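You operate a simulated robot arm through the tools that you are given. There is no shell and no other tool.

You run a simulated robot arm. Do the job below in one go: nothing can be reset, and whatever is moved stays where it is left.

## Task
Switch off the humidifier, brush its filter clean and switch it on again.
Fine: off before the filter drawer comes out; use the blue brush, put it back and shut the drawer; leave the knobs and the lever. Set down upright: blue brush. Where these are worked on the way, their far stop is far enough and under half their travel is too little: filter drawer. What is to be rubbed or washed off counts as gone when no trace of it is left.
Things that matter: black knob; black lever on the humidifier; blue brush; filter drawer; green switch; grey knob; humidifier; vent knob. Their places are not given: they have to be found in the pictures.

The check looks at the end state, three seconds after you hand in, the way a careful person would. Anything else that was tipped, shoved, dropped, spilled or broken makes it a failure.

## Robot
A 6-joint arm with a two-finger parallel gripper, fixed in place. Base frame: the origin is on the floor under the middle of its stand, x ahead of it, y to its left, z up. Readings come in m, rad, newtons and seconds.
With the tool pointing down near the work surface it reaches from about 0.34 to 0.86 m from the base axis. Its first joint turns from -2.007 to 2.007 rad. Payload 3.43 kg.
The tool frame sits at the grasp point between the pads (the TCP): z along the fingers, y along the line on which they close. The tips reach 0.034 m beyond it. Largest opening 0.128 m; finger width 0.024, thickness 0.012; the body of the gripper, 0.048 by 0.13 m, starts 0.096 m behind the TCP.
Orientation is that of the tool frame in the base frame, as a unit quaternion [x, y, z, w]. With the fingers straight down and closing along the base's y, the tool's x points along the base's -x, its y along +y and its z along -z.

## Interface
- The arm moves only by the tool step_arm. Its argument "plan" is a list of rows, each an object of numbers (a shift or turn left out is 0, a gripper value left out holds the last): "x", "y", "z": the shift along the tool's x, y, z in m; "rx", "ry", "rz": the turn, a rotation vector about the tool's x, y, z in rad; "hand": the opening in per cent of the stroke, from 0 (shut) to 100 (fully open). In form: [{"x": .., "y": .., "z": .., "rx": .., "ry": .., "rz": .., "hand": ..}, ...]. A call has 1 to 20 rows; each row shifts and turns the commanded pose from where the row before left it, along the tool's axes as they then stand. Each row takes 0.2 s and may step no farther than 0.05 m and 0.15 rad from the row before; otherwise, or with a gripper value out of range, the whole call is refused. Where a pose cannot be reached the arm comes as near as it can. A force on the tool above 40 N (or 10 N above the force at the start of the call, whichever is more), or a blocked arm, ends the call early, and 0.2 s more pass. Each finger travels about 0.108 m/s and halts on what it meets, pressing with about 37 N; the grip force reading is that of the motor and also rises with nothing between the fingers. The clock runs only during rows and for 0.2 s after the last one: add rows that do not move to give the fingers time. It gives the time, the measured TCP pose, the force on the tool (base axes), the opening and the grip force at its end, in the units of the frame above (readings bear some noise), with the torque about the TCP (base axes, N m) and any sound that the robot's microphone picked up.
- Cameras (640 x 400 px; columns grow to the right, rows downward): "scene" is fixed at [0.05, -0.6488, 1.5576]; the picture's right is [0.77, -0.64, 0.00], its down [-0.25, -0.30, -0.92] and it looks along [0.59, 0.71, -0.39] (base axes); focal length 355 px, centre (320, 200). "wrist" rides on the gripper at [0.076, -0.011, -0.16] in the tool frame; the picture's right is [0.15, 0.99, 0.00], its down [-0.88, 0.13, -0.46] and it looks along [-0.45, 0.07, 0.89] (tool axes); focal length 234 px, centre (320, 200).
- capture(camera): a new picture of that camera. The clock stands still meanwhile.
- slide_trunk(by): moves the trunk up (or, below 0, down) by that many m; the arm rides with it, the base frame stays. It gives what a move gives, with no picture.
- locate(camera, pixels): for up to 12 pixels [column, row] of the newest picture of that camera ("zoom" is the newest enlarged one), the place [x, y, z] in the base frame of the surface seen there, good to about 0.002 m. The clock stands still meanwhile.
- inspect(camera, box): a new picture of the part [left, top, right, bottom] of that camera's present view, enlarged. The clock stands still meanwhile.
- sign_off(): hands the job in; it is judged then, once.

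Unless the task says otherwise, let go and move clear before handing in.

The tools are called after "Emit:" as a command line: name --argument value ..., lists and objects as JSON in quotes. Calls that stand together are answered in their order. step_arm: Moves the arm, as the interface text tells. Its arguments: {"type":"object","properties":{"plan":{"type":"array","items":{"type":"object","properties":{"x":{"type":"number"},"y":{"type":"number"},"z":{"type":"number"},"rx":{"type":"number"},"ry":{"type":"number"},"rz":{"type":"number"},"hand":{"type":"number"}}}}},"required":["plan"]} The other tools are called the same way: slide_trunk (by) moves the trunk up or down; capture (camera) takes a picture; locate (camera, pixels) gives the place of the surface under pixels of a picture; inspect (camera, box) takes an enlarged picture of a part of a camera's view; sign_off () hands the job in.

At the start:

```text
time_s: 0.0
eef_pos: [0.4266, 0.2181, 1.3054]
tcp_rot: [0.0, 1.0, 0.0, 0.0]
ft_force: [-0.1, 0.3, 0.7]
ft_torque: [0.04, 0.01, -0.01]
grip_width: 0.1279
gripper_force: 0.0
trunk travel left (down, up): [-0.7, 0.09]
```

scene: 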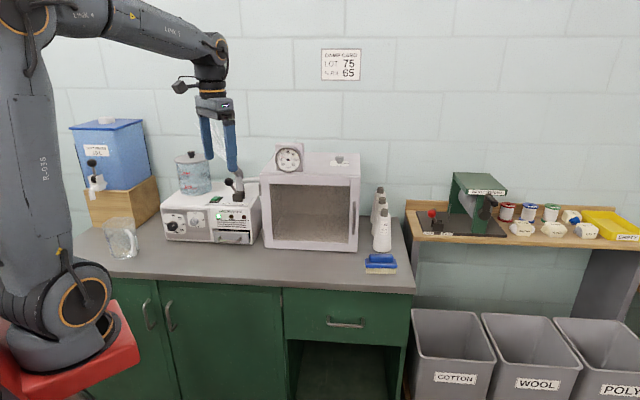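
wrist: 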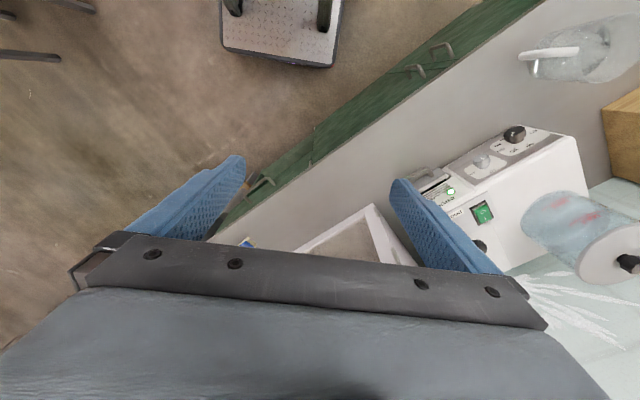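

The scene shows a white box at about (210,215) with knobs, a green switch near (215,199), and a blue brush near (380,263). I'll enlarge these regions first.

Emit:
inspect --camera "scene" --box '[150, 140, 270, 260]'

Emit:
inspect --camera "wrist" --box '[400, 100, 640, 280]'

Emit:
inspect --camera "scene" --box '[340, 230, 420, 290]'

```text
3.33 times, centred on (210, 200) of scene
```

zoom: 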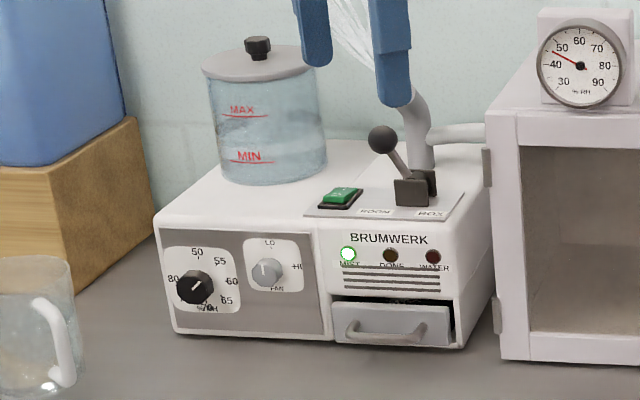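

```text
2.22 times, centred on (520, 190) of wrist
```

zoom: 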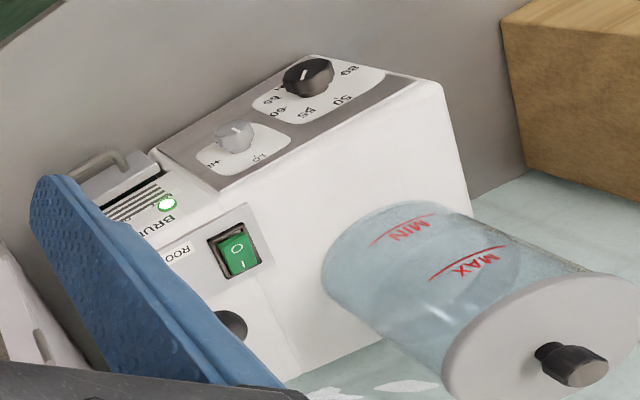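

```text
6.67 times, centred on (380, 260) of scene
```

zoom: 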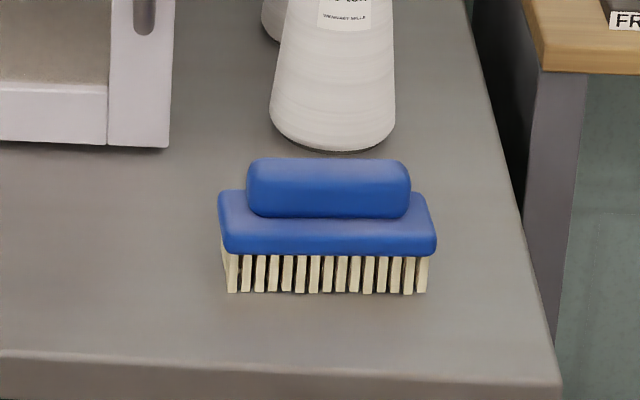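

The humidifier front has the drawer with a bar handle, the green rocker on top by the lever, and the mist lamp lit. I'll measure the key points from a new zoom.

Emit:
inspect --camera "scene" --box '[150, 140, 270, 260]'

Emit:
locate --camera "zoom" --pixels '[[340, 190], [330, 205], [345, 198], [365, 325], [390, 340], [425, 330], [345, 310], [448, 312], [400, 320], [155, 218], [318, 228], [460, 248]]'

Emit:
locate --camera "scene" --pixels '[[370, 254], [380, 254], [391, 254], [368, 257], [394, 257], [380, 260], [368, 262], [394, 262], [370, 273], [392, 273], [382, 245], [360, 225]]'

```text
3.33 times, centred on (210, 200) of scene
```

zoom: 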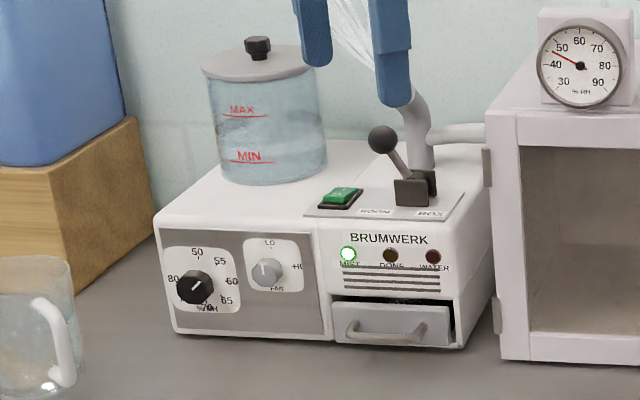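

```text
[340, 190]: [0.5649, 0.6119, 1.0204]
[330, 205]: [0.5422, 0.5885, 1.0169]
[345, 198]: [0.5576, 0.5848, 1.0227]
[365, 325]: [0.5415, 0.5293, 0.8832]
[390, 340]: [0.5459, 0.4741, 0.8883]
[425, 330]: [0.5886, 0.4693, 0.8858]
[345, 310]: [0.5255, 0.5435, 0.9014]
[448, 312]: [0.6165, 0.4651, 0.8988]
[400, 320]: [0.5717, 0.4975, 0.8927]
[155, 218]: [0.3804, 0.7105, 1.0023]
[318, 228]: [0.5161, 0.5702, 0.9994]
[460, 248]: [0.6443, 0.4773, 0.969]
```

```text
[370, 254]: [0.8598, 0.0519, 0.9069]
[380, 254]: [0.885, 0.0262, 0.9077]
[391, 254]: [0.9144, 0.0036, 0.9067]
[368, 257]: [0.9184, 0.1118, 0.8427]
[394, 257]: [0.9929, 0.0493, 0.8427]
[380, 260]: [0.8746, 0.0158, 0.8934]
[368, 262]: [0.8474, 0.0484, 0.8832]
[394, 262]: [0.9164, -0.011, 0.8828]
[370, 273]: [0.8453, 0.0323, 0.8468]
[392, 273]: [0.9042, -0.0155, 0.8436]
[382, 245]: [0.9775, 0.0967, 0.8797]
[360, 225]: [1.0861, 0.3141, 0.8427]
```

The table top is at z≈0.843, the rocker near (0.555,0.595,1.02), and the brush near (0.887,0.028). I'll zoom in closer on the switch and drawer.

Emit:
inspect --camera "scene" --box '[200, 185, 248, 215]'

Emit:
locate --camera "zoom" --pixels '[[140, 170], [200, 180], [165, 210], [175, 160], [230, 140], [150, 230], [210, 215], [110, 215], [190, 120], [255, 165], [200, 240], [120, 245]]'

Emit:
inspect --camera "scene" --box '[208, 220, 256, 250]'

```text
13.33 times, centred on (224, 200) of scene
```

zoom: 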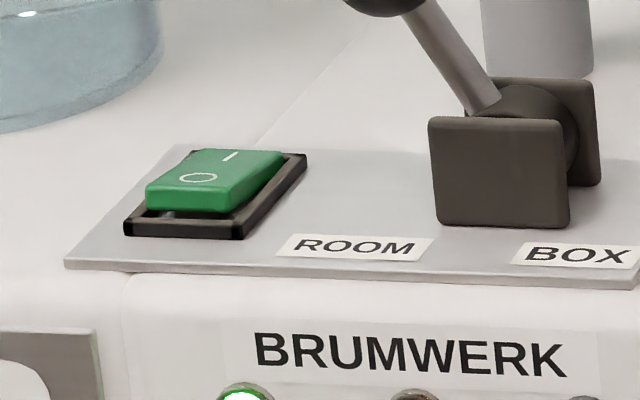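

```text
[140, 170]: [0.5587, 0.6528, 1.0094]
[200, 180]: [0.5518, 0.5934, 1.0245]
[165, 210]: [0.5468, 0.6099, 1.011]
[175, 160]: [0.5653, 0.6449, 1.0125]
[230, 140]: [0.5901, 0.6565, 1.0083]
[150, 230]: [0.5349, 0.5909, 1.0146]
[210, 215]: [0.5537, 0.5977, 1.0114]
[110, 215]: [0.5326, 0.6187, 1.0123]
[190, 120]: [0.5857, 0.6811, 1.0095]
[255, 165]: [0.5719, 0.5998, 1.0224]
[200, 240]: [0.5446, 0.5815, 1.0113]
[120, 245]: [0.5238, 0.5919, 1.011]
```

```text
13.33 times, centred on (232, 235) of scene
```

zoom: 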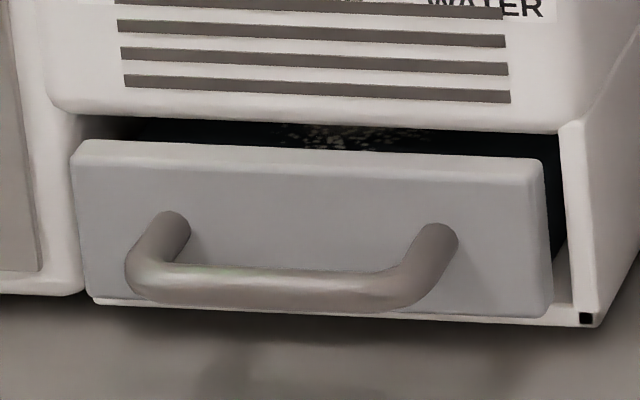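

The rocker's front (O) half stands up, so it is ON with the rear pressed; the drawer has a bar handle. I'll measure the drawer handle and the rocker in finer detail.

Emit:
locate --camera "zoom" --pixels '[[170, 220], [440, 235], [150, 280], [280, 285], [400, 285], [85, 155], [530, 165], [300, 200], [100, 290], [535, 310], [330, 140], [280, 268]]'

Emit:
inspect --camera "scene" --box '[200, 185, 248, 215]'

Emit:
locate --camera "zoom" --pixels '[[155, 192], [220, 195], [195, 155], [272, 158], [160, 205], [215, 205], [230, 175], [130, 228], [240, 232], [300, 158], [440, 130], [560, 130]]'

```text
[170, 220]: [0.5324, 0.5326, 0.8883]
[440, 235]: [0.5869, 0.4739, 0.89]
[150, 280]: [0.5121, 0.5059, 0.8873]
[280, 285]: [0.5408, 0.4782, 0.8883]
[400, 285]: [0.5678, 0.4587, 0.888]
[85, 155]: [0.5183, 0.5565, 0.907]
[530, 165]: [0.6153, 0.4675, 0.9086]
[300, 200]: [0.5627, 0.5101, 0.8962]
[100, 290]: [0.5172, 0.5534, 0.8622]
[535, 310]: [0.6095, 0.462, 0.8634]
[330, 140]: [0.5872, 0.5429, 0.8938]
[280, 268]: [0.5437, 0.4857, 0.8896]
```

```text
13.33 times, centred on (224, 200) of scene
```

zoom: 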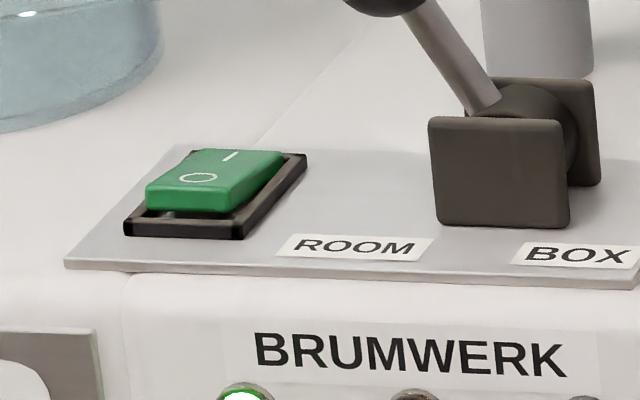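

```text
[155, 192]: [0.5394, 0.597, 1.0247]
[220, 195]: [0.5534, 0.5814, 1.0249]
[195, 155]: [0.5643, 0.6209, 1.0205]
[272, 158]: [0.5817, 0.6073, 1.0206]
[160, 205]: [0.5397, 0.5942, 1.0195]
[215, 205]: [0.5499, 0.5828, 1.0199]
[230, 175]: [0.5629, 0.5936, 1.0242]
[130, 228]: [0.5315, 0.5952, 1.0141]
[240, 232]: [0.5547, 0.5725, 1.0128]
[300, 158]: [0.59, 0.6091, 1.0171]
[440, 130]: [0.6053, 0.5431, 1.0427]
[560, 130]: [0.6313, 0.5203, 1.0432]
```

The rocker's raised front edge runs (0.539,0.597)–(0.553,0.581) at z≈1.025, so that's where to press for OFF. I'll measure nearby obstacles (tank, lever ball, tube) and the humidifier orientation.

Emit:
inspect --camera "scene" --box '[150, 140, 270, 260]'

Emit:
locate --camera "zoom" --pixels '[[258, 42], [205, 75], [325, 65], [265, 78], [270, 180], [325, 165], [382, 138], [372, 135], [395, 165], [415, 85], [425, 155], [450, 132]]'

Emit:
locate --camera "zoom" --pixels '[[306, 216], [445, 220], [160, 225], [310, 235], [460, 290], [325, 290], [490, 215], [500, 280], [505, 120], [268, 272], [194, 288], [60, 350]]'

```text
3.33 times, centred on (210, 200) of scene
```

zoom: 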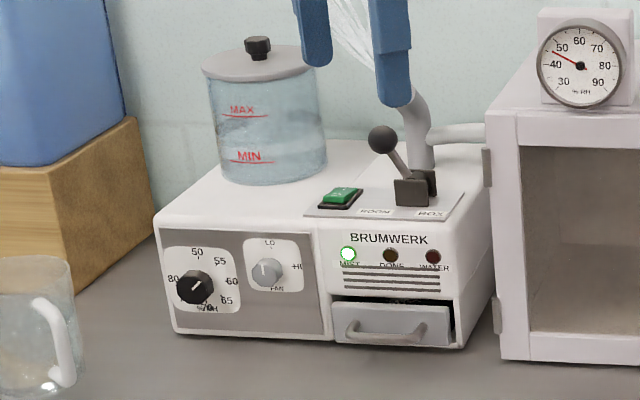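

```text
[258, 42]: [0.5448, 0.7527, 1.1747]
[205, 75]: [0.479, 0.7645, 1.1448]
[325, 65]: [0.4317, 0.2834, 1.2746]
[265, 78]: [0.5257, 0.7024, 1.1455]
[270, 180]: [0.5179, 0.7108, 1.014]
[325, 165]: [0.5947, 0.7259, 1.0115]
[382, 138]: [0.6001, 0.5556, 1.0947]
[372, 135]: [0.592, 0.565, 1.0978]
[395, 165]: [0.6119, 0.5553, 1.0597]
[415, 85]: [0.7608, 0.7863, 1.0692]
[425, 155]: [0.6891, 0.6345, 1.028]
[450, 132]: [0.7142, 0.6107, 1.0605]
```

```text
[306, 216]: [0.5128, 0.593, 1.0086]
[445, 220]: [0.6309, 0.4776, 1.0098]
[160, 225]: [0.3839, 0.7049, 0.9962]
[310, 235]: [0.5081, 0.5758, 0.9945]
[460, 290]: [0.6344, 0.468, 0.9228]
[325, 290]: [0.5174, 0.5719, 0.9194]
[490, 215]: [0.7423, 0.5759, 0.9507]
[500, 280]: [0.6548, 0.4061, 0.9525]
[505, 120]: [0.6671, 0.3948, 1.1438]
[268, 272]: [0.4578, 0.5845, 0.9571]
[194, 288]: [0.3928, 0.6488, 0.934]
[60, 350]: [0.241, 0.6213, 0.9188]
```

The obstacles are the tank front near (0.526,0.702), the lever ball at (0.60,0.556,1.095), and the tube further back. I'll move above the raised O side of the rocker at height and turn the tool to line up with the humidifier, closing the fingers.

Emit:
step_arm --plan '[{"x": -0.014, "y": 0.042, "hand": 100}, {"x": -0.014, "y": 0.042}, {"x": -0.014, "y": 0.042}, {"x": -0.014, "y": 0.042}, {"x": -0.014, "y": 0.042}, {"x": -0.014, "y": 0.042}, {"x": -0.014, "y": 0.042}, {"rz": -0.14}, {"rz": -0.14}, {"rz": -0.14}, {"rz": -0.14}, {"rz": -0.14}, {"rz": -0.138}, {"hand": 100}]'

Emit:
capture --camera "wrist"

Emit:
capture --camera "scene"

```text
time_s: 3.0
eef_pos: [0.5257, 0.5122, 1.3044]
tcp_rot: [-0.408, 0.913, 0.0, 0.0]
ft_force: [-0.5, 0.0, 0.8]
ft_torque: [-0.05, 0.03, 0.01]
grip_width: 0.1278
gripper_force: 0.0
trunk travel left (down, up): [-0.7, 0.09]
```

```text
taken
```

wrist: 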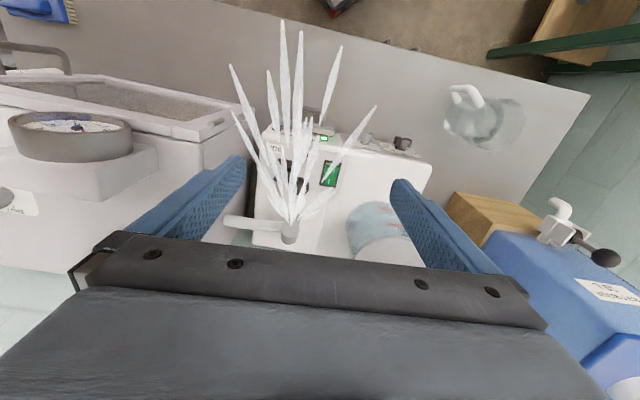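

```text
taken
```

scene: 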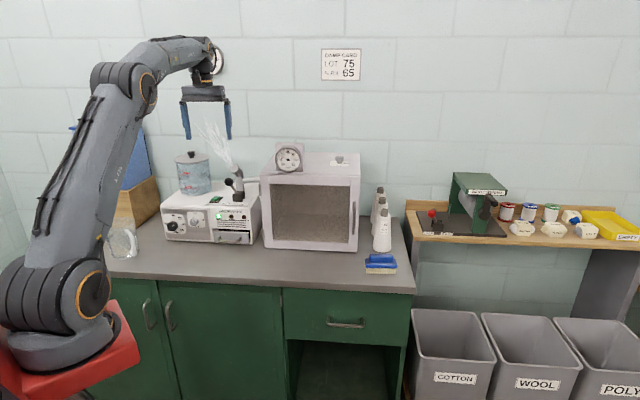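

The arm is over the humidifier front; the wrist view shows the green rocker at (330,174) and the mist plume. I'll zoom the wrist view to get a second measurement of the rocker and front edge.

Emit:
inspect --camera "wrist" --box '[240, 110, 440, 230]'

Emit:
locate --camera "wrist" --pixels '[[326, 183], [329, 165], [330, 174], [335, 184], [337, 165], [335, 143], [420, 158], [435, 168], [310, 134], [405, 240], [300, 155], [345, 190]]'

```text
3.20 times, centred on (340, 170) of wrist
```

zoom: 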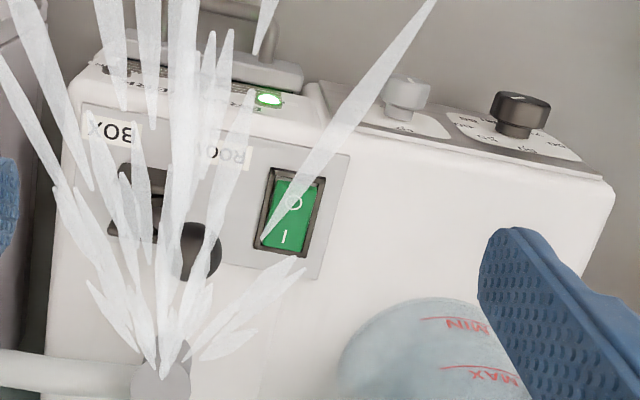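

```text
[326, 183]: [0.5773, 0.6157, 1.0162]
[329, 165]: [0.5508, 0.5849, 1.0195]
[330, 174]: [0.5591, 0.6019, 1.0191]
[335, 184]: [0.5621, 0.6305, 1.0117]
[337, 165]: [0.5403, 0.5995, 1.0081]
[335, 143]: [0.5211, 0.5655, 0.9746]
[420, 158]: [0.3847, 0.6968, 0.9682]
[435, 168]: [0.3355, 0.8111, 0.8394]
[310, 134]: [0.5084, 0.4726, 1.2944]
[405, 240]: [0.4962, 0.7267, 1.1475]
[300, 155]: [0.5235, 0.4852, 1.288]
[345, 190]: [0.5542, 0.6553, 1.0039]
```

The zoom clearly shows the rocker's O half toward the front at (292,203) and I half toward the rear at (283,238). I'll locate its corners and the panel edges in the zoom.

Emit:
locate --camera "zoom" --pixels '[[278, 186], [312, 186], [296, 202], [283, 236], [268, 238], [298, 246], [288, 218], [262, 180], [332, 170], [590, 180], [300, 138], [347, 158]]'

```text
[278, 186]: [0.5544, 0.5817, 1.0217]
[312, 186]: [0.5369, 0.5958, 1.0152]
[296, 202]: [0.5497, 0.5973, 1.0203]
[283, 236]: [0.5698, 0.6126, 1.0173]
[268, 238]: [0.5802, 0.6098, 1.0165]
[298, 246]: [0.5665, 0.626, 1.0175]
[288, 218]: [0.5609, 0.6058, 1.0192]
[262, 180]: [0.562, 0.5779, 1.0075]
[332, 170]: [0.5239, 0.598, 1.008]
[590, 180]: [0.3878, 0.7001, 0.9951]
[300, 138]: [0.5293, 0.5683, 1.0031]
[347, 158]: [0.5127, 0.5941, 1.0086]
```

Both views agree that the rocker's front edge mid is near (0.5465,0.589) with its top at about 1.022–1.025. I'll close the fingers, centre over that edge and come down to about 2 cm above it.

Emit:
step_arm --plan '[{"x": -0.0237, "y": 0.0119, "hand": 0}, {"x": -0.0237, "y": 0.0119}, {"x": -0.0237, "y": 0.0119}, {"z": 0.045}, {"z": 0.045}, {"z": 0.045}, {"z": 0.045}, {"z": 0.03}, {"z": 0.015}, {}]'

Emit:
inspect --camera "scene" --box '[180, 150, 260, 210]'

Emit:
capture --camera "wrist"

```text
time_s: 5.2
eef_pos: [0.5312, 0.5709, 1.0695]
tcp_rot: [-0.407, 0.913, 0.0, 0.001]
ft_force: [-0.1, -0.1, -0.6]
ft_torque: [0.04, -0.01, 0.03]
grip_width: 0.0
gripper_force: 32.7
out of reach, approached as far as the arm can: row 2, 3
trunk travel left (down, up): [-0.7, 0.09]
```

```text
6.67 times, centred on (220, 180) of scene
```

zoom: 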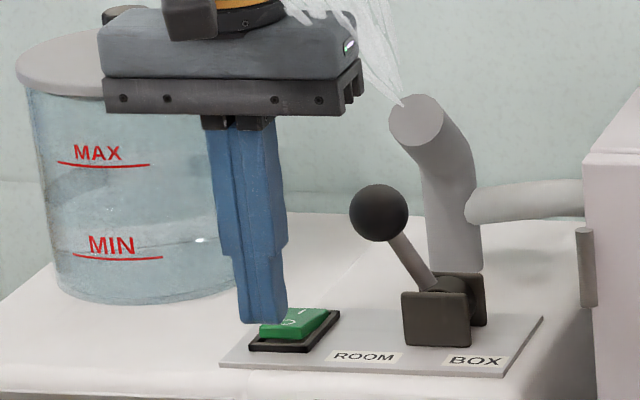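

```text
taken
```

wrist: 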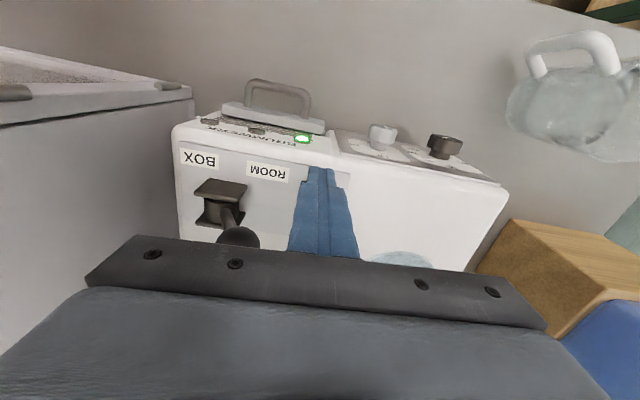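

Two rows were cut for reach at height, so the TCP is at (0.531,0.571,1.0695), about 2.4 cm short of the rocker's front edge. At this lower height I should have the reach, so I'll shift forward the rest.

Emit:
step_arm --plan '[{"x": -0.012}, {"x": -0.0117, "y": 0.0007}, {}]'

Emit:
inspect --camera "scene" --box '[180, 150, 260, 210]'

Emit:
inspect --camera "wrist" --box '[240, 120, 400, 270]'

```text
time_s: 6.0
eef_pos: [0.5476, 0.5894, 1.0687]
tcp_rot: [-0.406, 0.914, 0.0, 0.0]
ft_force: [0.3, -1.0, -0.5]
ft_torque: [-0.02, 0.0, -0.02]
grip_width: 0.0003
gripper_force: 33.6
trunk travel left (down, up): [-0.7, 0.09]
```

```text
6.67 times, centred on (220, 180) of scene
```

zoom: 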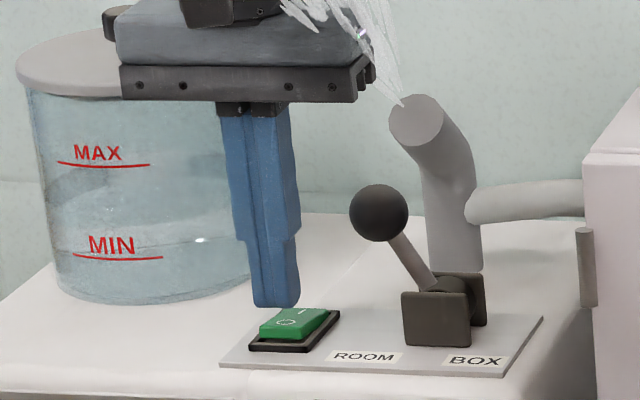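

```text
2.67 times, centred on (320, 195) of wrist
```

zoom: 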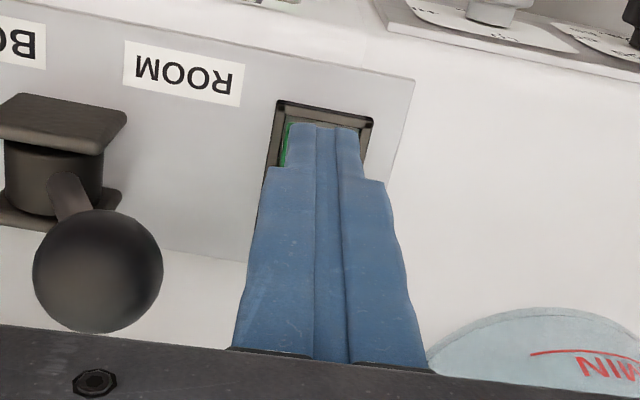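

The tip hangs about 1 cm above the rocker and covers most of it. I'll check in this wrist zoom where the bezel's visible front edge lies relative to the finger.

Emit:
locate --camera "zoom" --pixels '[[325, 108], [285, 104], [365, 122], [287, 148], [325, 118], [325, 126], [325, 140], [280, 160], [368, 140], [300, 135], [350, 135], [340, 128]]'

```text
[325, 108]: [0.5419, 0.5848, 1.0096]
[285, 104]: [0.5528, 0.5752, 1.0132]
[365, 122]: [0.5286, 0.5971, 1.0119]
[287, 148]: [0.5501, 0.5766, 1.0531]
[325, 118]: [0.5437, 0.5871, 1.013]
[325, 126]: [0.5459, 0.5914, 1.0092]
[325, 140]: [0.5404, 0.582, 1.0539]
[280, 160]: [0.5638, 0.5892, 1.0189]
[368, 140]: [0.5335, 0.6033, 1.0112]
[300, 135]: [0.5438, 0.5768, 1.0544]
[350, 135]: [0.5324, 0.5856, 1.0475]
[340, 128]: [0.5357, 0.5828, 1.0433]
```

The finger's footprint lies over the front half of the rocker, reaching about 1.4 cm in from its front edge. I'll back off 3 mm and press down in small steps, watching the force and sound.

Emit:
step_arm --plan '[{"x": 0.003}, {"z": 0.004}, {"z": 0.003}, {"z": 0.003}, {"z": 0.002}, {"z": 0.002}, {}]'

Emit:
inspect --camera "scene" --box '[190, 180, 260, 240]'

```text
time_s: 7.6
eef_pos: [0.5451, 0.5876, 1.0559]
tcp_rot: [-0.407, 0.914, 0.0, 0.0]
ft_force: [-0.6, 0.6, 0.4]
ft_torque: [0.01, 0.02, -0.01]
grip_width: 0.0
gripper_force: 33.1
trunk travel left (down, up): [-0.7, 0.09]
```

```text
6.67 times, centred on (225, 210) of scene
```

zoom: 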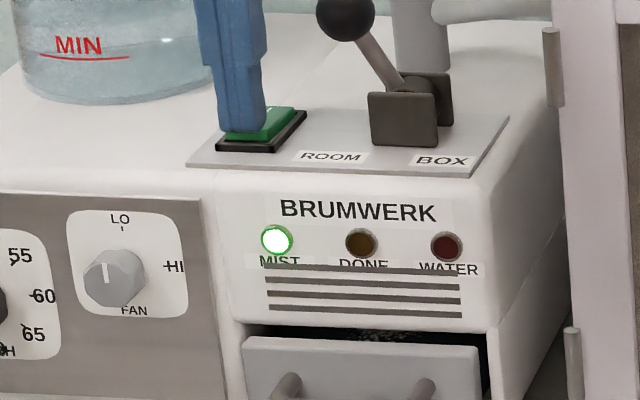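

No contact force yet with the tip at about 1.022, and the MIST lamp is still lit. I'll keep lowering in 2 mm steps.

Emit:
step_arm --plan '[{"z": 0.002}, {"z": 0.002}, {}]'

Emit:
inspect --camera "scene" --box '[190, 180, 260, 240]'

Emit:
inspect --camera "wrist" --box '[270, 140, 390, 230]'

```text
time_s: 8.4
eef_pos: [0.5454, 0.5883, 1.0526]
tcp_rot: [-0.407, 0.913, 0.0, 0.001]
ft_force: [0.3, 1.7, 6.7]
ft_torque: [0.09, -0.03, -0.08]
grip_width: 0.0002
gripper_force: 32.9
trunk travel left (down, up): [-0.7, 0.09]
```

```text
6.67 times, centred on (225, 210) of scene
```

zoom: 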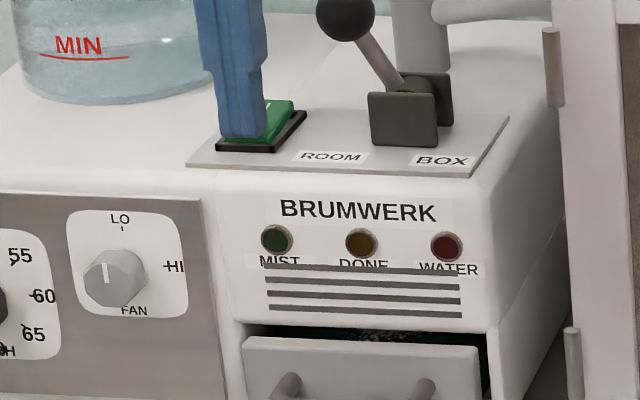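

```text
4.44 times, centred on (330, 185) of wrist
```

zoom: 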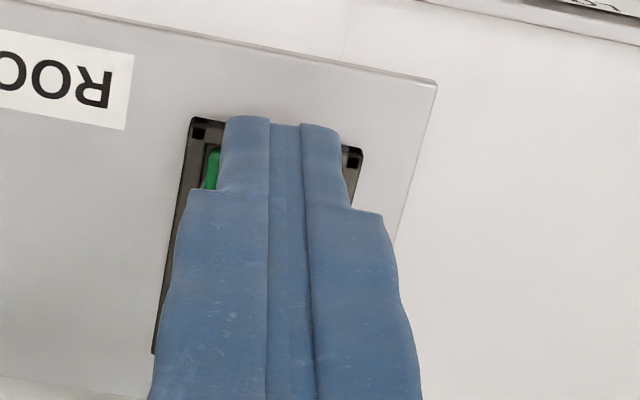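

The MIST lamp at (277,240) has gone dark and the rocker has tipped forward: it's switched off. I'll lift off and check that it stays off.

Emit:
step_arm --plan '[{"z": -0.02}, {"z": -0.04}, {"z": -0.04}, {"x": 0.04}, {"x": 0.04}, {}]'

Emit:
inspect --camera "scene" --box '[190, 180, 260, 240]'

Emit:
capture --camera "wrist"

```text
time_s: 9.8
eef_pos: [0.4874, 0.5288, 1.1532]
tcp_rot: [-0.407, 0.913, 0.0, 0.0]
ft_force: [0.3, -0.3, 0.7]
ft_torque: [0.01, -0.01, 0.04]
grip_width: 0.0
gripper_force: 33.2
trunk travel left (down, up): [-0.7, 0.09]
```

```text
6.67 times, centred on (225, 210) of scene
```

zoom: 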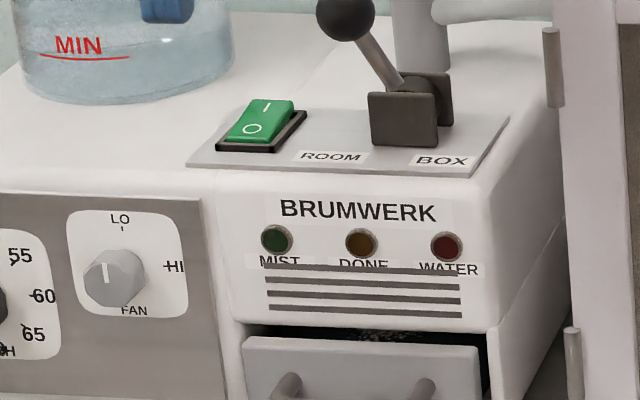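

```text
taken
```

wrist: 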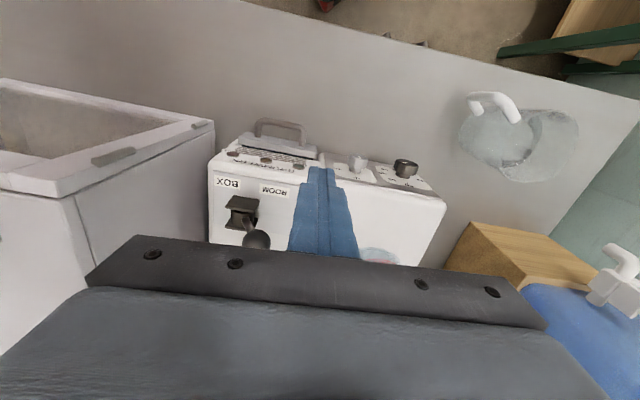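

Still off after lifting (the lamp is dark and the O side is down). Next is the drawer: I'll slide to over the handle and turn the tool 91° so the fingers close front-to-back across the bar.

Emit:
step_arm --plan '[{"y": -0.035, "x": 0.02, "hand": 30}, {"y": -0.035, "x": 0.02}, {"rz": 0.1448}, {"rz": 0.1448}, {"rz": 0.1448}, {"rz": 0.1448}, {"rz": 0.1448}, {"rz": 0.1448}, {"rz": 0.1448}, {"rz": 0.1448}, {"rz": 0.1448}, {"rz": 0.1448}, {"rz": 0.1448}, {"rx": -0.117}, {"rx": -0.117}, {"rx": -0.117}, {}]'

Emit:
capture --camera "wrist"

Emit:
capture --camera "scene"

```text
time_s: 13.4
eef_pos: [0.5155, 0.4522, 1.1524]
tcp_rot: [0.363, 0.915, 0.163, 0.064]
ft_force: [0.8, -0.5, -0.3]
ft_torque: [0.0, -0.03, 0.0]
grip_width: 0.0385
gripper_force: 0.1
trunk travel left (down, up): [-0.7, 0.09]
```

```text
taken
```

wrist: 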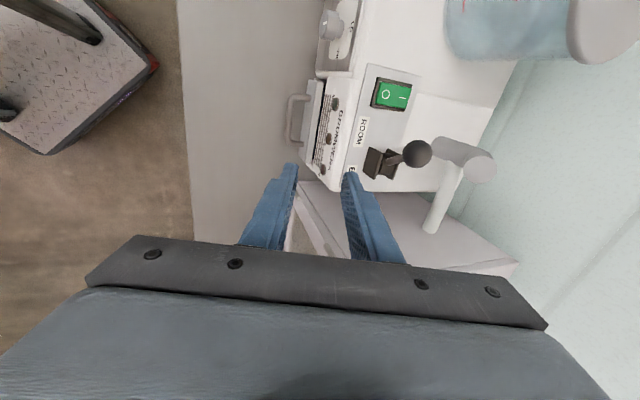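

```text
taken
```

scene: 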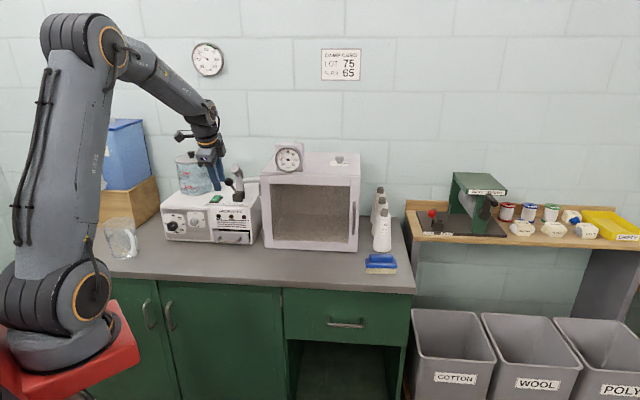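

The fingers now close front-to-back and are tilted 20°; the wrist view shows the drawer handle at (297,120). I'll zoom and measure it.

Emit:
inspect --camera "wrist" --box '[260, 70, 400, 190]'

Emit:
locate --camera "wrist" --pixels '[[290, 110], [289, 125], [291, 98], [292, 138], [299, 97], [300, 141], [311, 100], [307, 135], [297, 120], [316, 85], [303, 160], [318, 120]]'

```text
3.33 times, centred on (330, 130) of wrist
```

zoom: 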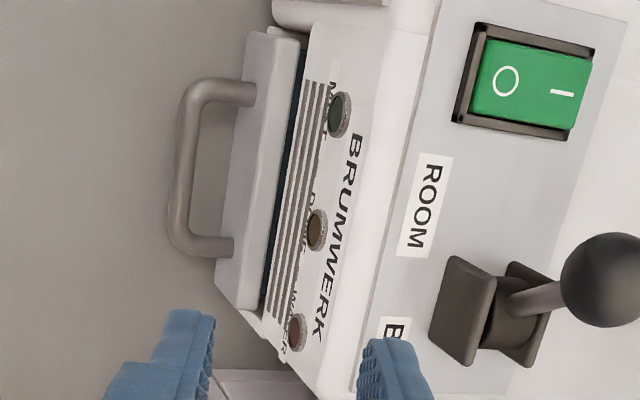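

```text
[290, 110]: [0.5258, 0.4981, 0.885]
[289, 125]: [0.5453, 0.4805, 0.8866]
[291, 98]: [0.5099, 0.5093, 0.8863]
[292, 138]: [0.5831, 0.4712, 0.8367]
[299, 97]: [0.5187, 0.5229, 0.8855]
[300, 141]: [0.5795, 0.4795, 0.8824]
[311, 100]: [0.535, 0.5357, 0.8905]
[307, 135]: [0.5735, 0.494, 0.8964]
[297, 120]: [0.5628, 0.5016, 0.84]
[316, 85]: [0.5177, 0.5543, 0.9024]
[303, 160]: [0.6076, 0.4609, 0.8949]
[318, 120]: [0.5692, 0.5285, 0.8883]
```

The zoom shows the bar at (183,165) with posts going to the face at (250,92) and (225,248). I'll locate those precisely.

Emit:
locate --camera "zoom" --pixels '[[190, 110], [185, 140], [183, 170], [180, 200], [177, 225], [215, 90], [205, 246], [245, 92], [225, 246], [240, 170], [270, 45], [232, 295]]'

```text
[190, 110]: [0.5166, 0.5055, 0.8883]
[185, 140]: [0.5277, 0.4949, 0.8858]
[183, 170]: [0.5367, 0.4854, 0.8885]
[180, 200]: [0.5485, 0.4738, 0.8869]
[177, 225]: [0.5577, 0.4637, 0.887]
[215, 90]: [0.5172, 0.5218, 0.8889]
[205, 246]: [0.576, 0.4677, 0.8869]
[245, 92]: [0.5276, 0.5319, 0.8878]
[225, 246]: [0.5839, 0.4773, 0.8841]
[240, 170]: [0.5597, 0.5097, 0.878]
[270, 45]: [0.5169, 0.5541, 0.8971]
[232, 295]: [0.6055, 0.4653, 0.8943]
```

The bar centre is near (0.537,0.485,0.884) with a gap of about 2.5 cm to the face. I'll drop to a pre-approach point above and in front of the bar, with the fingers opened to about 2.4 cm.

Emit:
step_arm --plan '[{"x": 0.0013, "y": -0.0121, "z": 0.0387, "hand": 18.75}, {"x": 0.0013, "y": -0.0121, "z": 0.0387}, {"x": 0.0013, "y": -0.0121, "z": 0.0387}, {"x": 0.0013, "y": -0.0121, "z": 0.0387}, {"x": 0.0013, "y": -0.0121, "z": 0.0387}, {}]'

Emit:
inspect --camera "scene" --box '[170, 180, 270, 260]'

Emit:
capture --camera "wrist"

```text
time_s: 14.8
eef_pos: [0.5169, 0.4616, 0.9487]
tcp_rot: [0.363, 0.915, 0.162, 0.064]
ft_force: [-0.8, 0.0, -0.2]
ft_torque: [0.01, 0.01, -0.02]
grip_width: 0.024
gripper_force: 0.0
trunk travel left (down, up): [-0.7, 0.09]
```

```text
5.00 times, centred on (220, 220) of scene
```

zoom: 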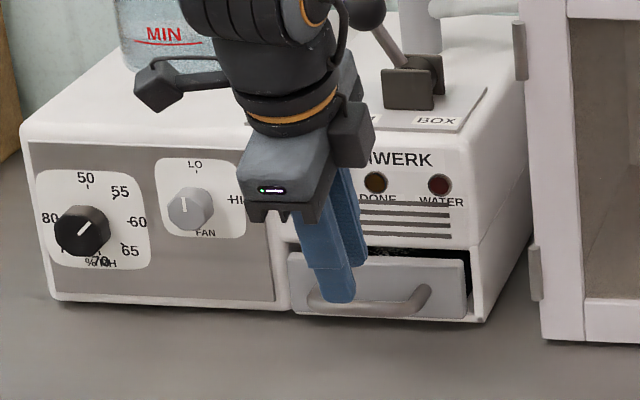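

```text
taken
```

wrist: 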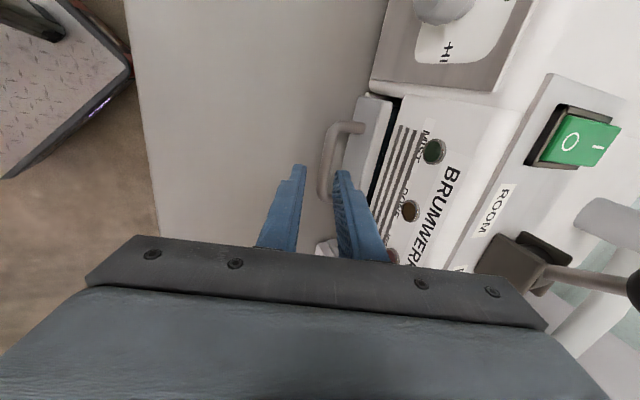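

The fingers straddle the bar line of sight; the bar should pass near wrist pixel (323,163) for a good approach. I'll zoom and locate the bar from here.

Emit:
inspect --camera "wrist" --box '[270, 100, 390, 220]'

Emit:
locate --camera "zoom" --pixels '[[310, 130], [300, 160], [293, 190], [286, 220], [278, 250], [272, 275], [340, 110], [370, 115], [330, 200], [300, 292], [390, 120], [345, 170]]'

```text
3.33 times, centred on (330, 160) of wrist
```

zoom: 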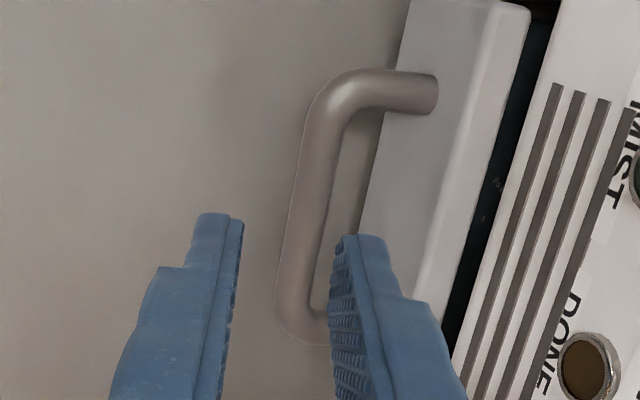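

```text
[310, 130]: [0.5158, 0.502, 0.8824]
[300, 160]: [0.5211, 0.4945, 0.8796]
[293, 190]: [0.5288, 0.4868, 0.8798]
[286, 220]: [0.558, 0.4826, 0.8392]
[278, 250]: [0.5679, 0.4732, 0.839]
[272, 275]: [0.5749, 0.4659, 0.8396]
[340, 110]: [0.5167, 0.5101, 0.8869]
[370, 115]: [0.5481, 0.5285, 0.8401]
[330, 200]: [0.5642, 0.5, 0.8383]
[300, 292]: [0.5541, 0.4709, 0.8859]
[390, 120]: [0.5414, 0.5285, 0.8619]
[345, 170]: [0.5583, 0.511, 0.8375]
```

The bar centre projects at about (325.5,163), so it sits roughly 6 mm toward the rear finger and is about 11 mm thick. I'll shift 3 mm toward the rear and slide the fingers down over the bar.

Emit:
step_arm --plan '[{"y": 0.003}, {"z": 0.02}, {"z": 0.02}, {"z": 0.01}, {"z": 0.01}, {}]'

Emit:
inspect --camera "scene" --box '[190, 200, 260, 260]'

Emit:
inspect --camera "wrist" --box '[270, 100, 390, 220]'

```text
time_s: 16.2
eef_pos: [0.5329, 0.4808, 0.8936]
tcp_rot: [0.363, 0.915, 0.162, 0.064]
ft_force: [0.3, 0.0, 0.1]
ft_torque: [0.01, 0.02, -0.02]
grip_width: 0.0239
gripper_force: 0.1
trunk travel left (down, up): [-0.7, 0.09]
```

```text
6.67 times, centred on (225, 230) of scene
```

zoom: 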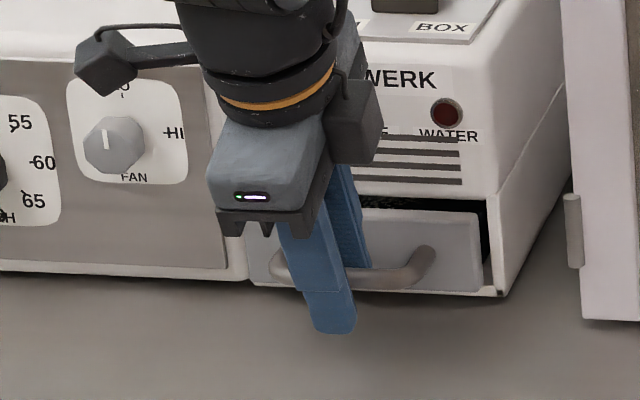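

```text
3.33 times, centred on (330, 160) of wrist
```

zoom: 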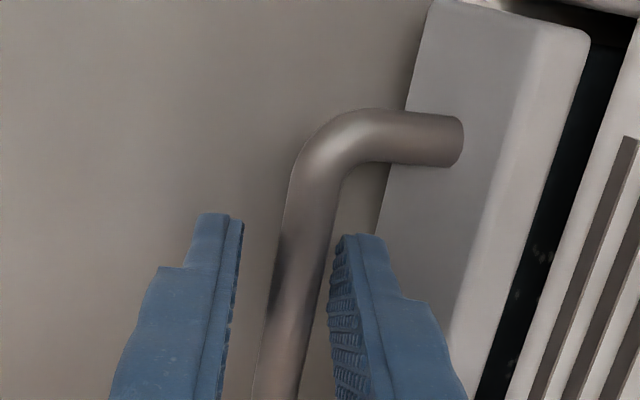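

The bar lies between the pads with no contact force. I'll close on the bar.

Emit:
step_arm --plan '[{"hand": 0}, {"hand": 0}, {"hand": 0}]'

```text
time_s: 17.0
eef_pos: [0.5336, 0.4811, 0.8939]
tcp_rot: [0.363, 0.915, 0.163, 0.064]
ft_force: [4.1, 5.4, 3.4]
ft_torque: [0.54, 0.37, -1.01]
grip_width: 0.012
gripper_force: 45.0
trunk travel left (down, up): [-0.7, 0.09]
```

The grip is on the bar (width 0.012, grip force 45 N). I'll pull the drawer straight out a few centimetres along the front-to-back line and watch the force.

Emit:
step_arm --plan '[{"y": -0.0094, "z": -0.00345}, {"y": -0.0141, "z": -0.0052}, {"y": -0.0141, "z": -0.0052}, {"y": -0.0141, "z": -0.0052}, {}]'

Emit:
inspect --camera "scene" --box '[170, 190, 270, 270]'

```text
time_s: 18.2
eef_pos: [0.4934, 0.4409, 0.8954]
tcp_rot: [0.362, 0.916, 0.161, 0.064]
ft_force: [-18.9, 14.8, -4.2]
ft_torque: [1.05, 1.13, -0.63]
grip_width: 0.0122
gripper_force: 44.7
trunk travel left (down, up): [-0.7, 0.09]
```

```text
5.00 times, centred on (220, 230) of scene
```

zoom: 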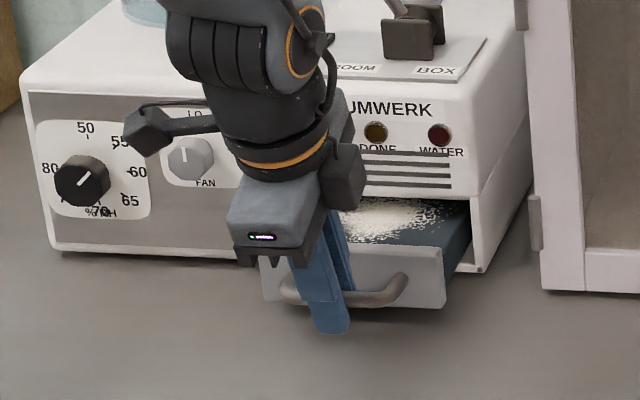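

The drawer slides out at exactly 45° (0.057 m so far) and the side force shows my path was off by about 2 mm. I'll correct sideways and keep pulling along the true direction toward the far stop.

Emit:
step_arm --plan '[{"x": 0.0018}, {"x": 0.0005, "y": -0.0141, "z": -0.0052}, {"x": 0.0005, "y": -0.0141, "z": -0.0052}, {"x": 0.0005, "y": -0.0141, "z": -0.0052}, {}]'

Emit:
inspect --camera "scene" --box '[170, 190, 270, 270]'

```text
time_s: 19.4
eef_pos: [0.4635, 0.4089, 0.8944]
tcp_rot: [0.363, 0.915, 0.164, 0.064]
ft_force: [-11.9, 9.1, 11.3]
ft_torque: [0.31, 0.33, -0.96]
grip_width: 0.0119
gripper_force: 45.2
trunk travel left (down, up): [-0.7, 0.09]
```

```text
5.00 times, centred on (220, 230) of scene
```

zoom: 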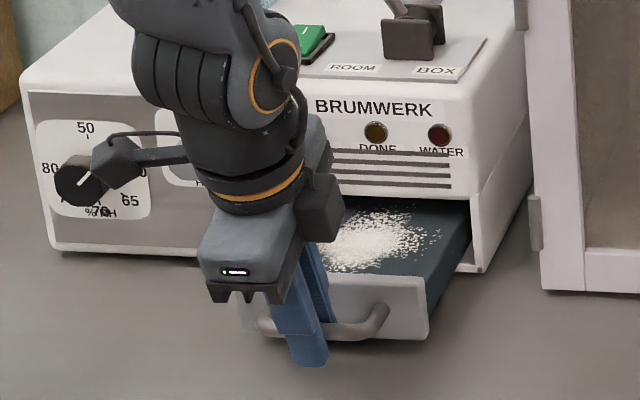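

The drawer is now out about 0.10 m and the dusty filter is showing at (380,235). I'll ease the side load and pull further until the stop.

Emit:
step_arm --plan '[{"x": 0.001, "z": -0.001}, {"x": 0.0003, "y": -0.0141, "z": -0.0052}, {"x": 0.0003, "y": -0.0141, "z": -0.0052}, {"x": 0.0003, "y": -0.0141, "z": -0.0052}, {}]'

Emit:
inspect --camera "scene" --box '[170, 190, 270, 270]'

```text
time_s: 20.6
eef_pos: [0.4297, 0.3754, 0.8945]
tcp_rot: [0.364, 0.915, 0.161, 0.064]
ft_force: [-5.3, -0.1, -11.2]
ft_torque: [0.43, 0.64, -0.98]
grip_width: 0.0121
gripper_force: 45.2
trunk travel left (down, up): [-0.7, 0.09]
```

```text
5.00 times, centred on (220, 230) of scene
```

zoom: 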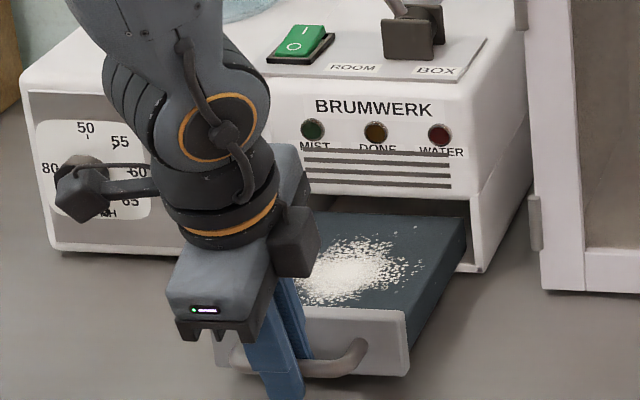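

The drawer is out about 0.148 m with no stop felt yet. I'll keep pulling gently.

Emit:
step_arm --plan '[{"x": 0.0003, "y": -0.0094, "z": -0.0035}, {"x": 0.0003, "y": -0.0094, "z": -0.0035}, {"x": 0.0003, "y": -0.0094, "z": -0.0035}, {}]'

Emit:
inspect --camera "scene" --box '[170, 190, 270, 270]'

```text
time_s: 21.4
eef_pos: [0.4217, 0.3683, 0.8965]
tcp_rot: [0.365, 0.914, 0.164, 0.066]
ft_force: [13.3, 14.4, -24.4]
ft_torque: [0.56, 0.34, -1.0]
grip_width: 0.0117
gripper_force: 45.0
out of reach, approached as far as the arm can: row 2, 3
trunk travel left (down, up): [-0.7, 0.09]
stopped in row 3: the force on the tool passed its limit at 41 N (the readings are from after the stop); the commanded pose is now the measured one
```

```text
5.00 times, centred on (220, 230) of scene
```

zoom: 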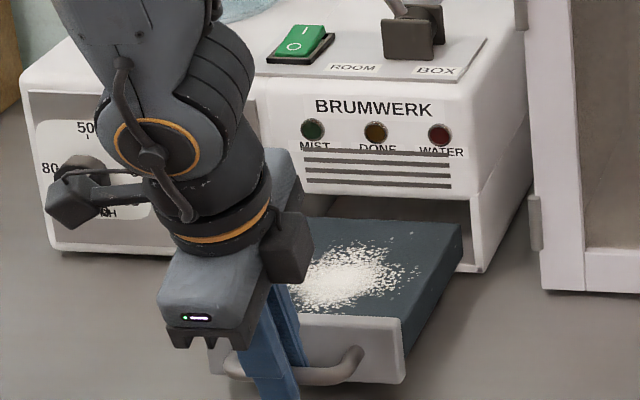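

The force limit tripped at a travel of about 0.159 m, so the drawer looks to be at its far stop with the whole filter exposed. I'll open the fingers a little and back straight off along the tool axis.

Emit:
step_arm --plan '[{"hand": 19}, {"hand": 19}, {}]'

Emit:
inspect --camera "wrist" --box '[240, 80, 400, 220]'

```text
time_s: 22.2
eef_pos: [0.4202, 0.3668, 0.8978]
tcp_rot: [0.365, 0.914, 0.165, 0.066]
ft_force: [0.4, 0.5, -0.2]
ft_torque: [-0.02, 0.0, -0.01]
grip_width: 0.0243
gripper_force: 0.1
trunk travel left (down, up): [-0.7, 0.09]
```

```text
2.86 times, centred on (320, 150) of wrist
```

zoom: 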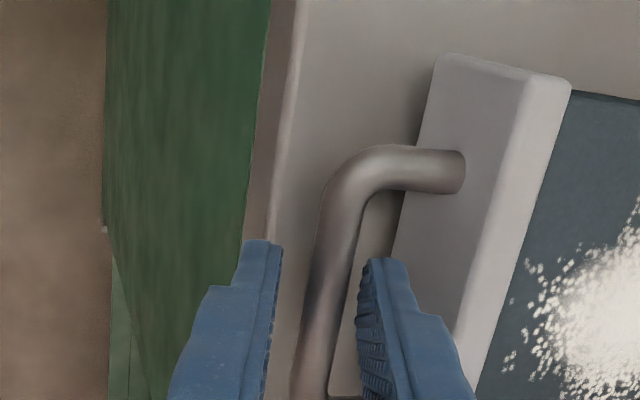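

The fingers are open and free of the bar, which sits between them with no force. I'll withdraw along the tool axis and then go straight up.

Emit:
step_arm --plan '[{"z": -0.015}, {"z": -0.015}, {"z": -0.01}, {"y": 0.0172, "z": -0.0469}, {"y": 0.0172, "z": -0.0469}, {"y": 0.0172, "z": -0.0469}, {}]'

Emit:
inspect --camera "scene" --box '[170, 190, 270, 270]'

Emit:
capture --camera "wrist"

```text
time_s: 23.8
eef_pos: [0.4082, 0.3556, 1.0866]
tcp_rot: [0.364, 0.914, 0.164, 0.066]
ft_force: [0.6, -0.5, 0.1]
ft_torque: [0.0, 0.0, -0.01]
grip_width: 0.0242
gripper_force: 0.0
trunk travel left (down, up): [-0.7, 0.09]
```

```text
5.00 times, centred on (220, 230) of scene
```

zoom: 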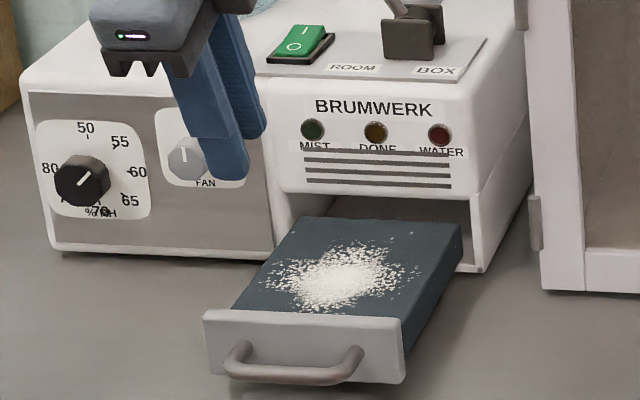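

```text
taken
```

wrist: 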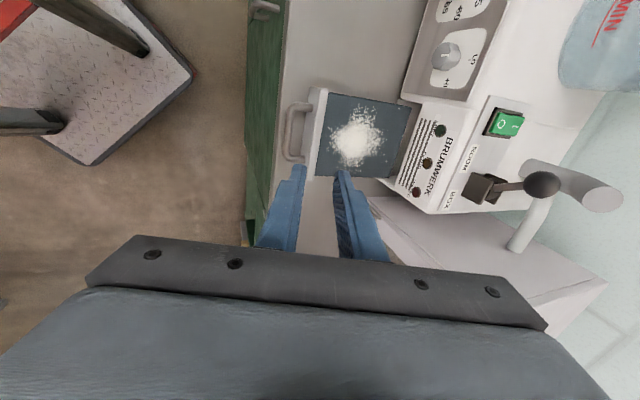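

The filter lies open with white dust in its middle, spread over zoom pixels (265–420, 240–310). I'll locate the filter corners and the dust extents.

Emit:
inspect --camera "scene" --box '[200, 225, 270, 275]'

Emit:
locate --camera "zoom" --pixels '[[160, 50], [370, 60], [75, 165], [290, 185], [120, 120], [310, 90], [200, 65], [190, 155], [210, 110], [60, 175], [280, 195], [325, 80]]'

Emit:
locate --camera "wrist" --pixels '[[330, 95], [408, 108], [318, 172], [390, 178], [333, 130], [380, 140], [358, 105], [350, 165], [355, 138], [323, 92], [310, 172], [345, 178]]'

```text
8.00 times, centred on (235, 250) of scene
```

zoom: 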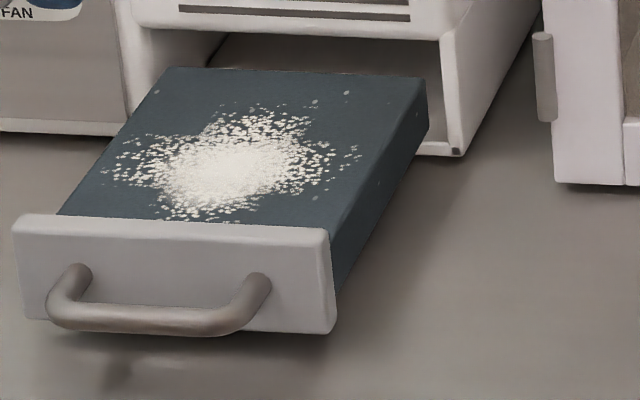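

```text
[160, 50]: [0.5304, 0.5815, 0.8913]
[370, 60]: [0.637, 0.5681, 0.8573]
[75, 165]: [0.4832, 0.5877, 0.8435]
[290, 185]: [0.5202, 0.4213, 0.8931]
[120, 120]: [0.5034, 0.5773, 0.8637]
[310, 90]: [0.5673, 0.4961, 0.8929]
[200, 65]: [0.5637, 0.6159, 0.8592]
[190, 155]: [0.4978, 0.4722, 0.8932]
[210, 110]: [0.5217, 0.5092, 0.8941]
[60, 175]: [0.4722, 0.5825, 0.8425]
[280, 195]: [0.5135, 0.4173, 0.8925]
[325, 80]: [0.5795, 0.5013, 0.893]
```

```text
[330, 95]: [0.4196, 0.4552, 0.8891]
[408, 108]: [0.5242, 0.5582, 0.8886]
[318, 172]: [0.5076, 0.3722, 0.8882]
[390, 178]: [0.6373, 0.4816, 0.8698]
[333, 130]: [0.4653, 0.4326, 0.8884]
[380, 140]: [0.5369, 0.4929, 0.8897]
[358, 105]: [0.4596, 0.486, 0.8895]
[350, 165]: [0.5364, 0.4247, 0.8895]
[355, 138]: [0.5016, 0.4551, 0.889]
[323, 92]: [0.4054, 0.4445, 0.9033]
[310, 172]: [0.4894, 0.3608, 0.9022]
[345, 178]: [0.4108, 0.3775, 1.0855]
```

The filter top is flat at z≈0.891, spanning about 0.12 m wide by 0.147 m deep, with dust over most of the middle. Next is the brush: I'll level the tool, carry it around in front of the box and tilt it outward along the brush's length for reach.

Emit:
step_arm --plan '[{"rx": 0.117, "hand": 50}, {"rx": 0.117}, {"rx": 0.117}, {"x": -0.0462, "y": 0.0066}, {"x": -0.0462, "y": 0.0066}, {"x": -0.0462, "y": 0.0066}, {"x": -0.0462, "y": 0.0066}, {"x": -0.0462, "y": 0.0066}, {"x": -0.0462, "y": 0.0066}, {"x": -0.0462, "y": 0.0066}, {"x": -0.0462, "y": 0.0066}, {"x": -0.0462, "y": 0.0066}, {}]'

Emit:
capture --camera "wrist"

Emit:
capture --camera "scene"

```text
time_s: 26.6
eef_pos: [0.7523, 0.1107, 1.0856]
tcp_rot: [0.37, 0.929, 0.002, 0.001]
ft_force: [0.2, -0.4, 0.2]
ft_torque: [0.02, 0.0, -0.01]
grip_width: 0.0639
gripper_force: 0.1
trunk travel left (down, up): [-0.7, 0.09]
```

```text
taken
```

wrist: 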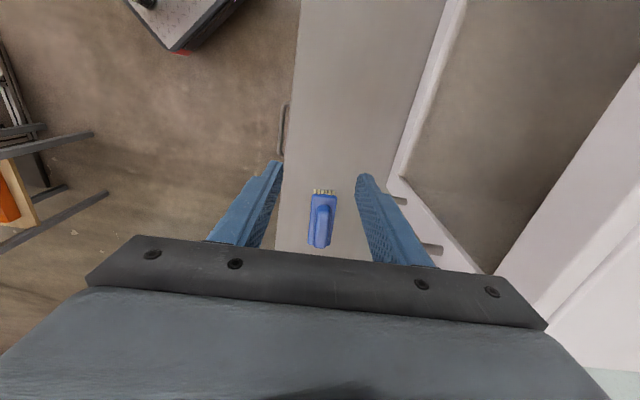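

```text
taken
```

scene: 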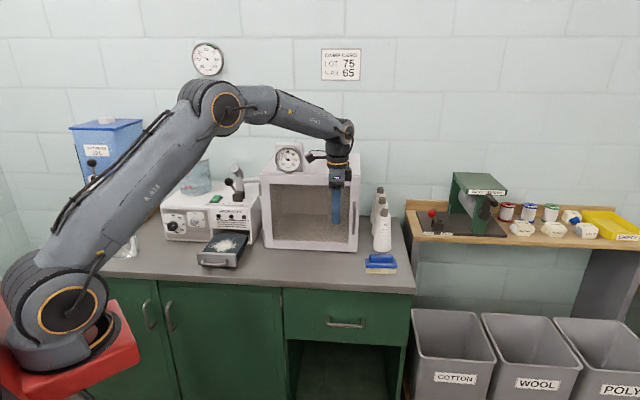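

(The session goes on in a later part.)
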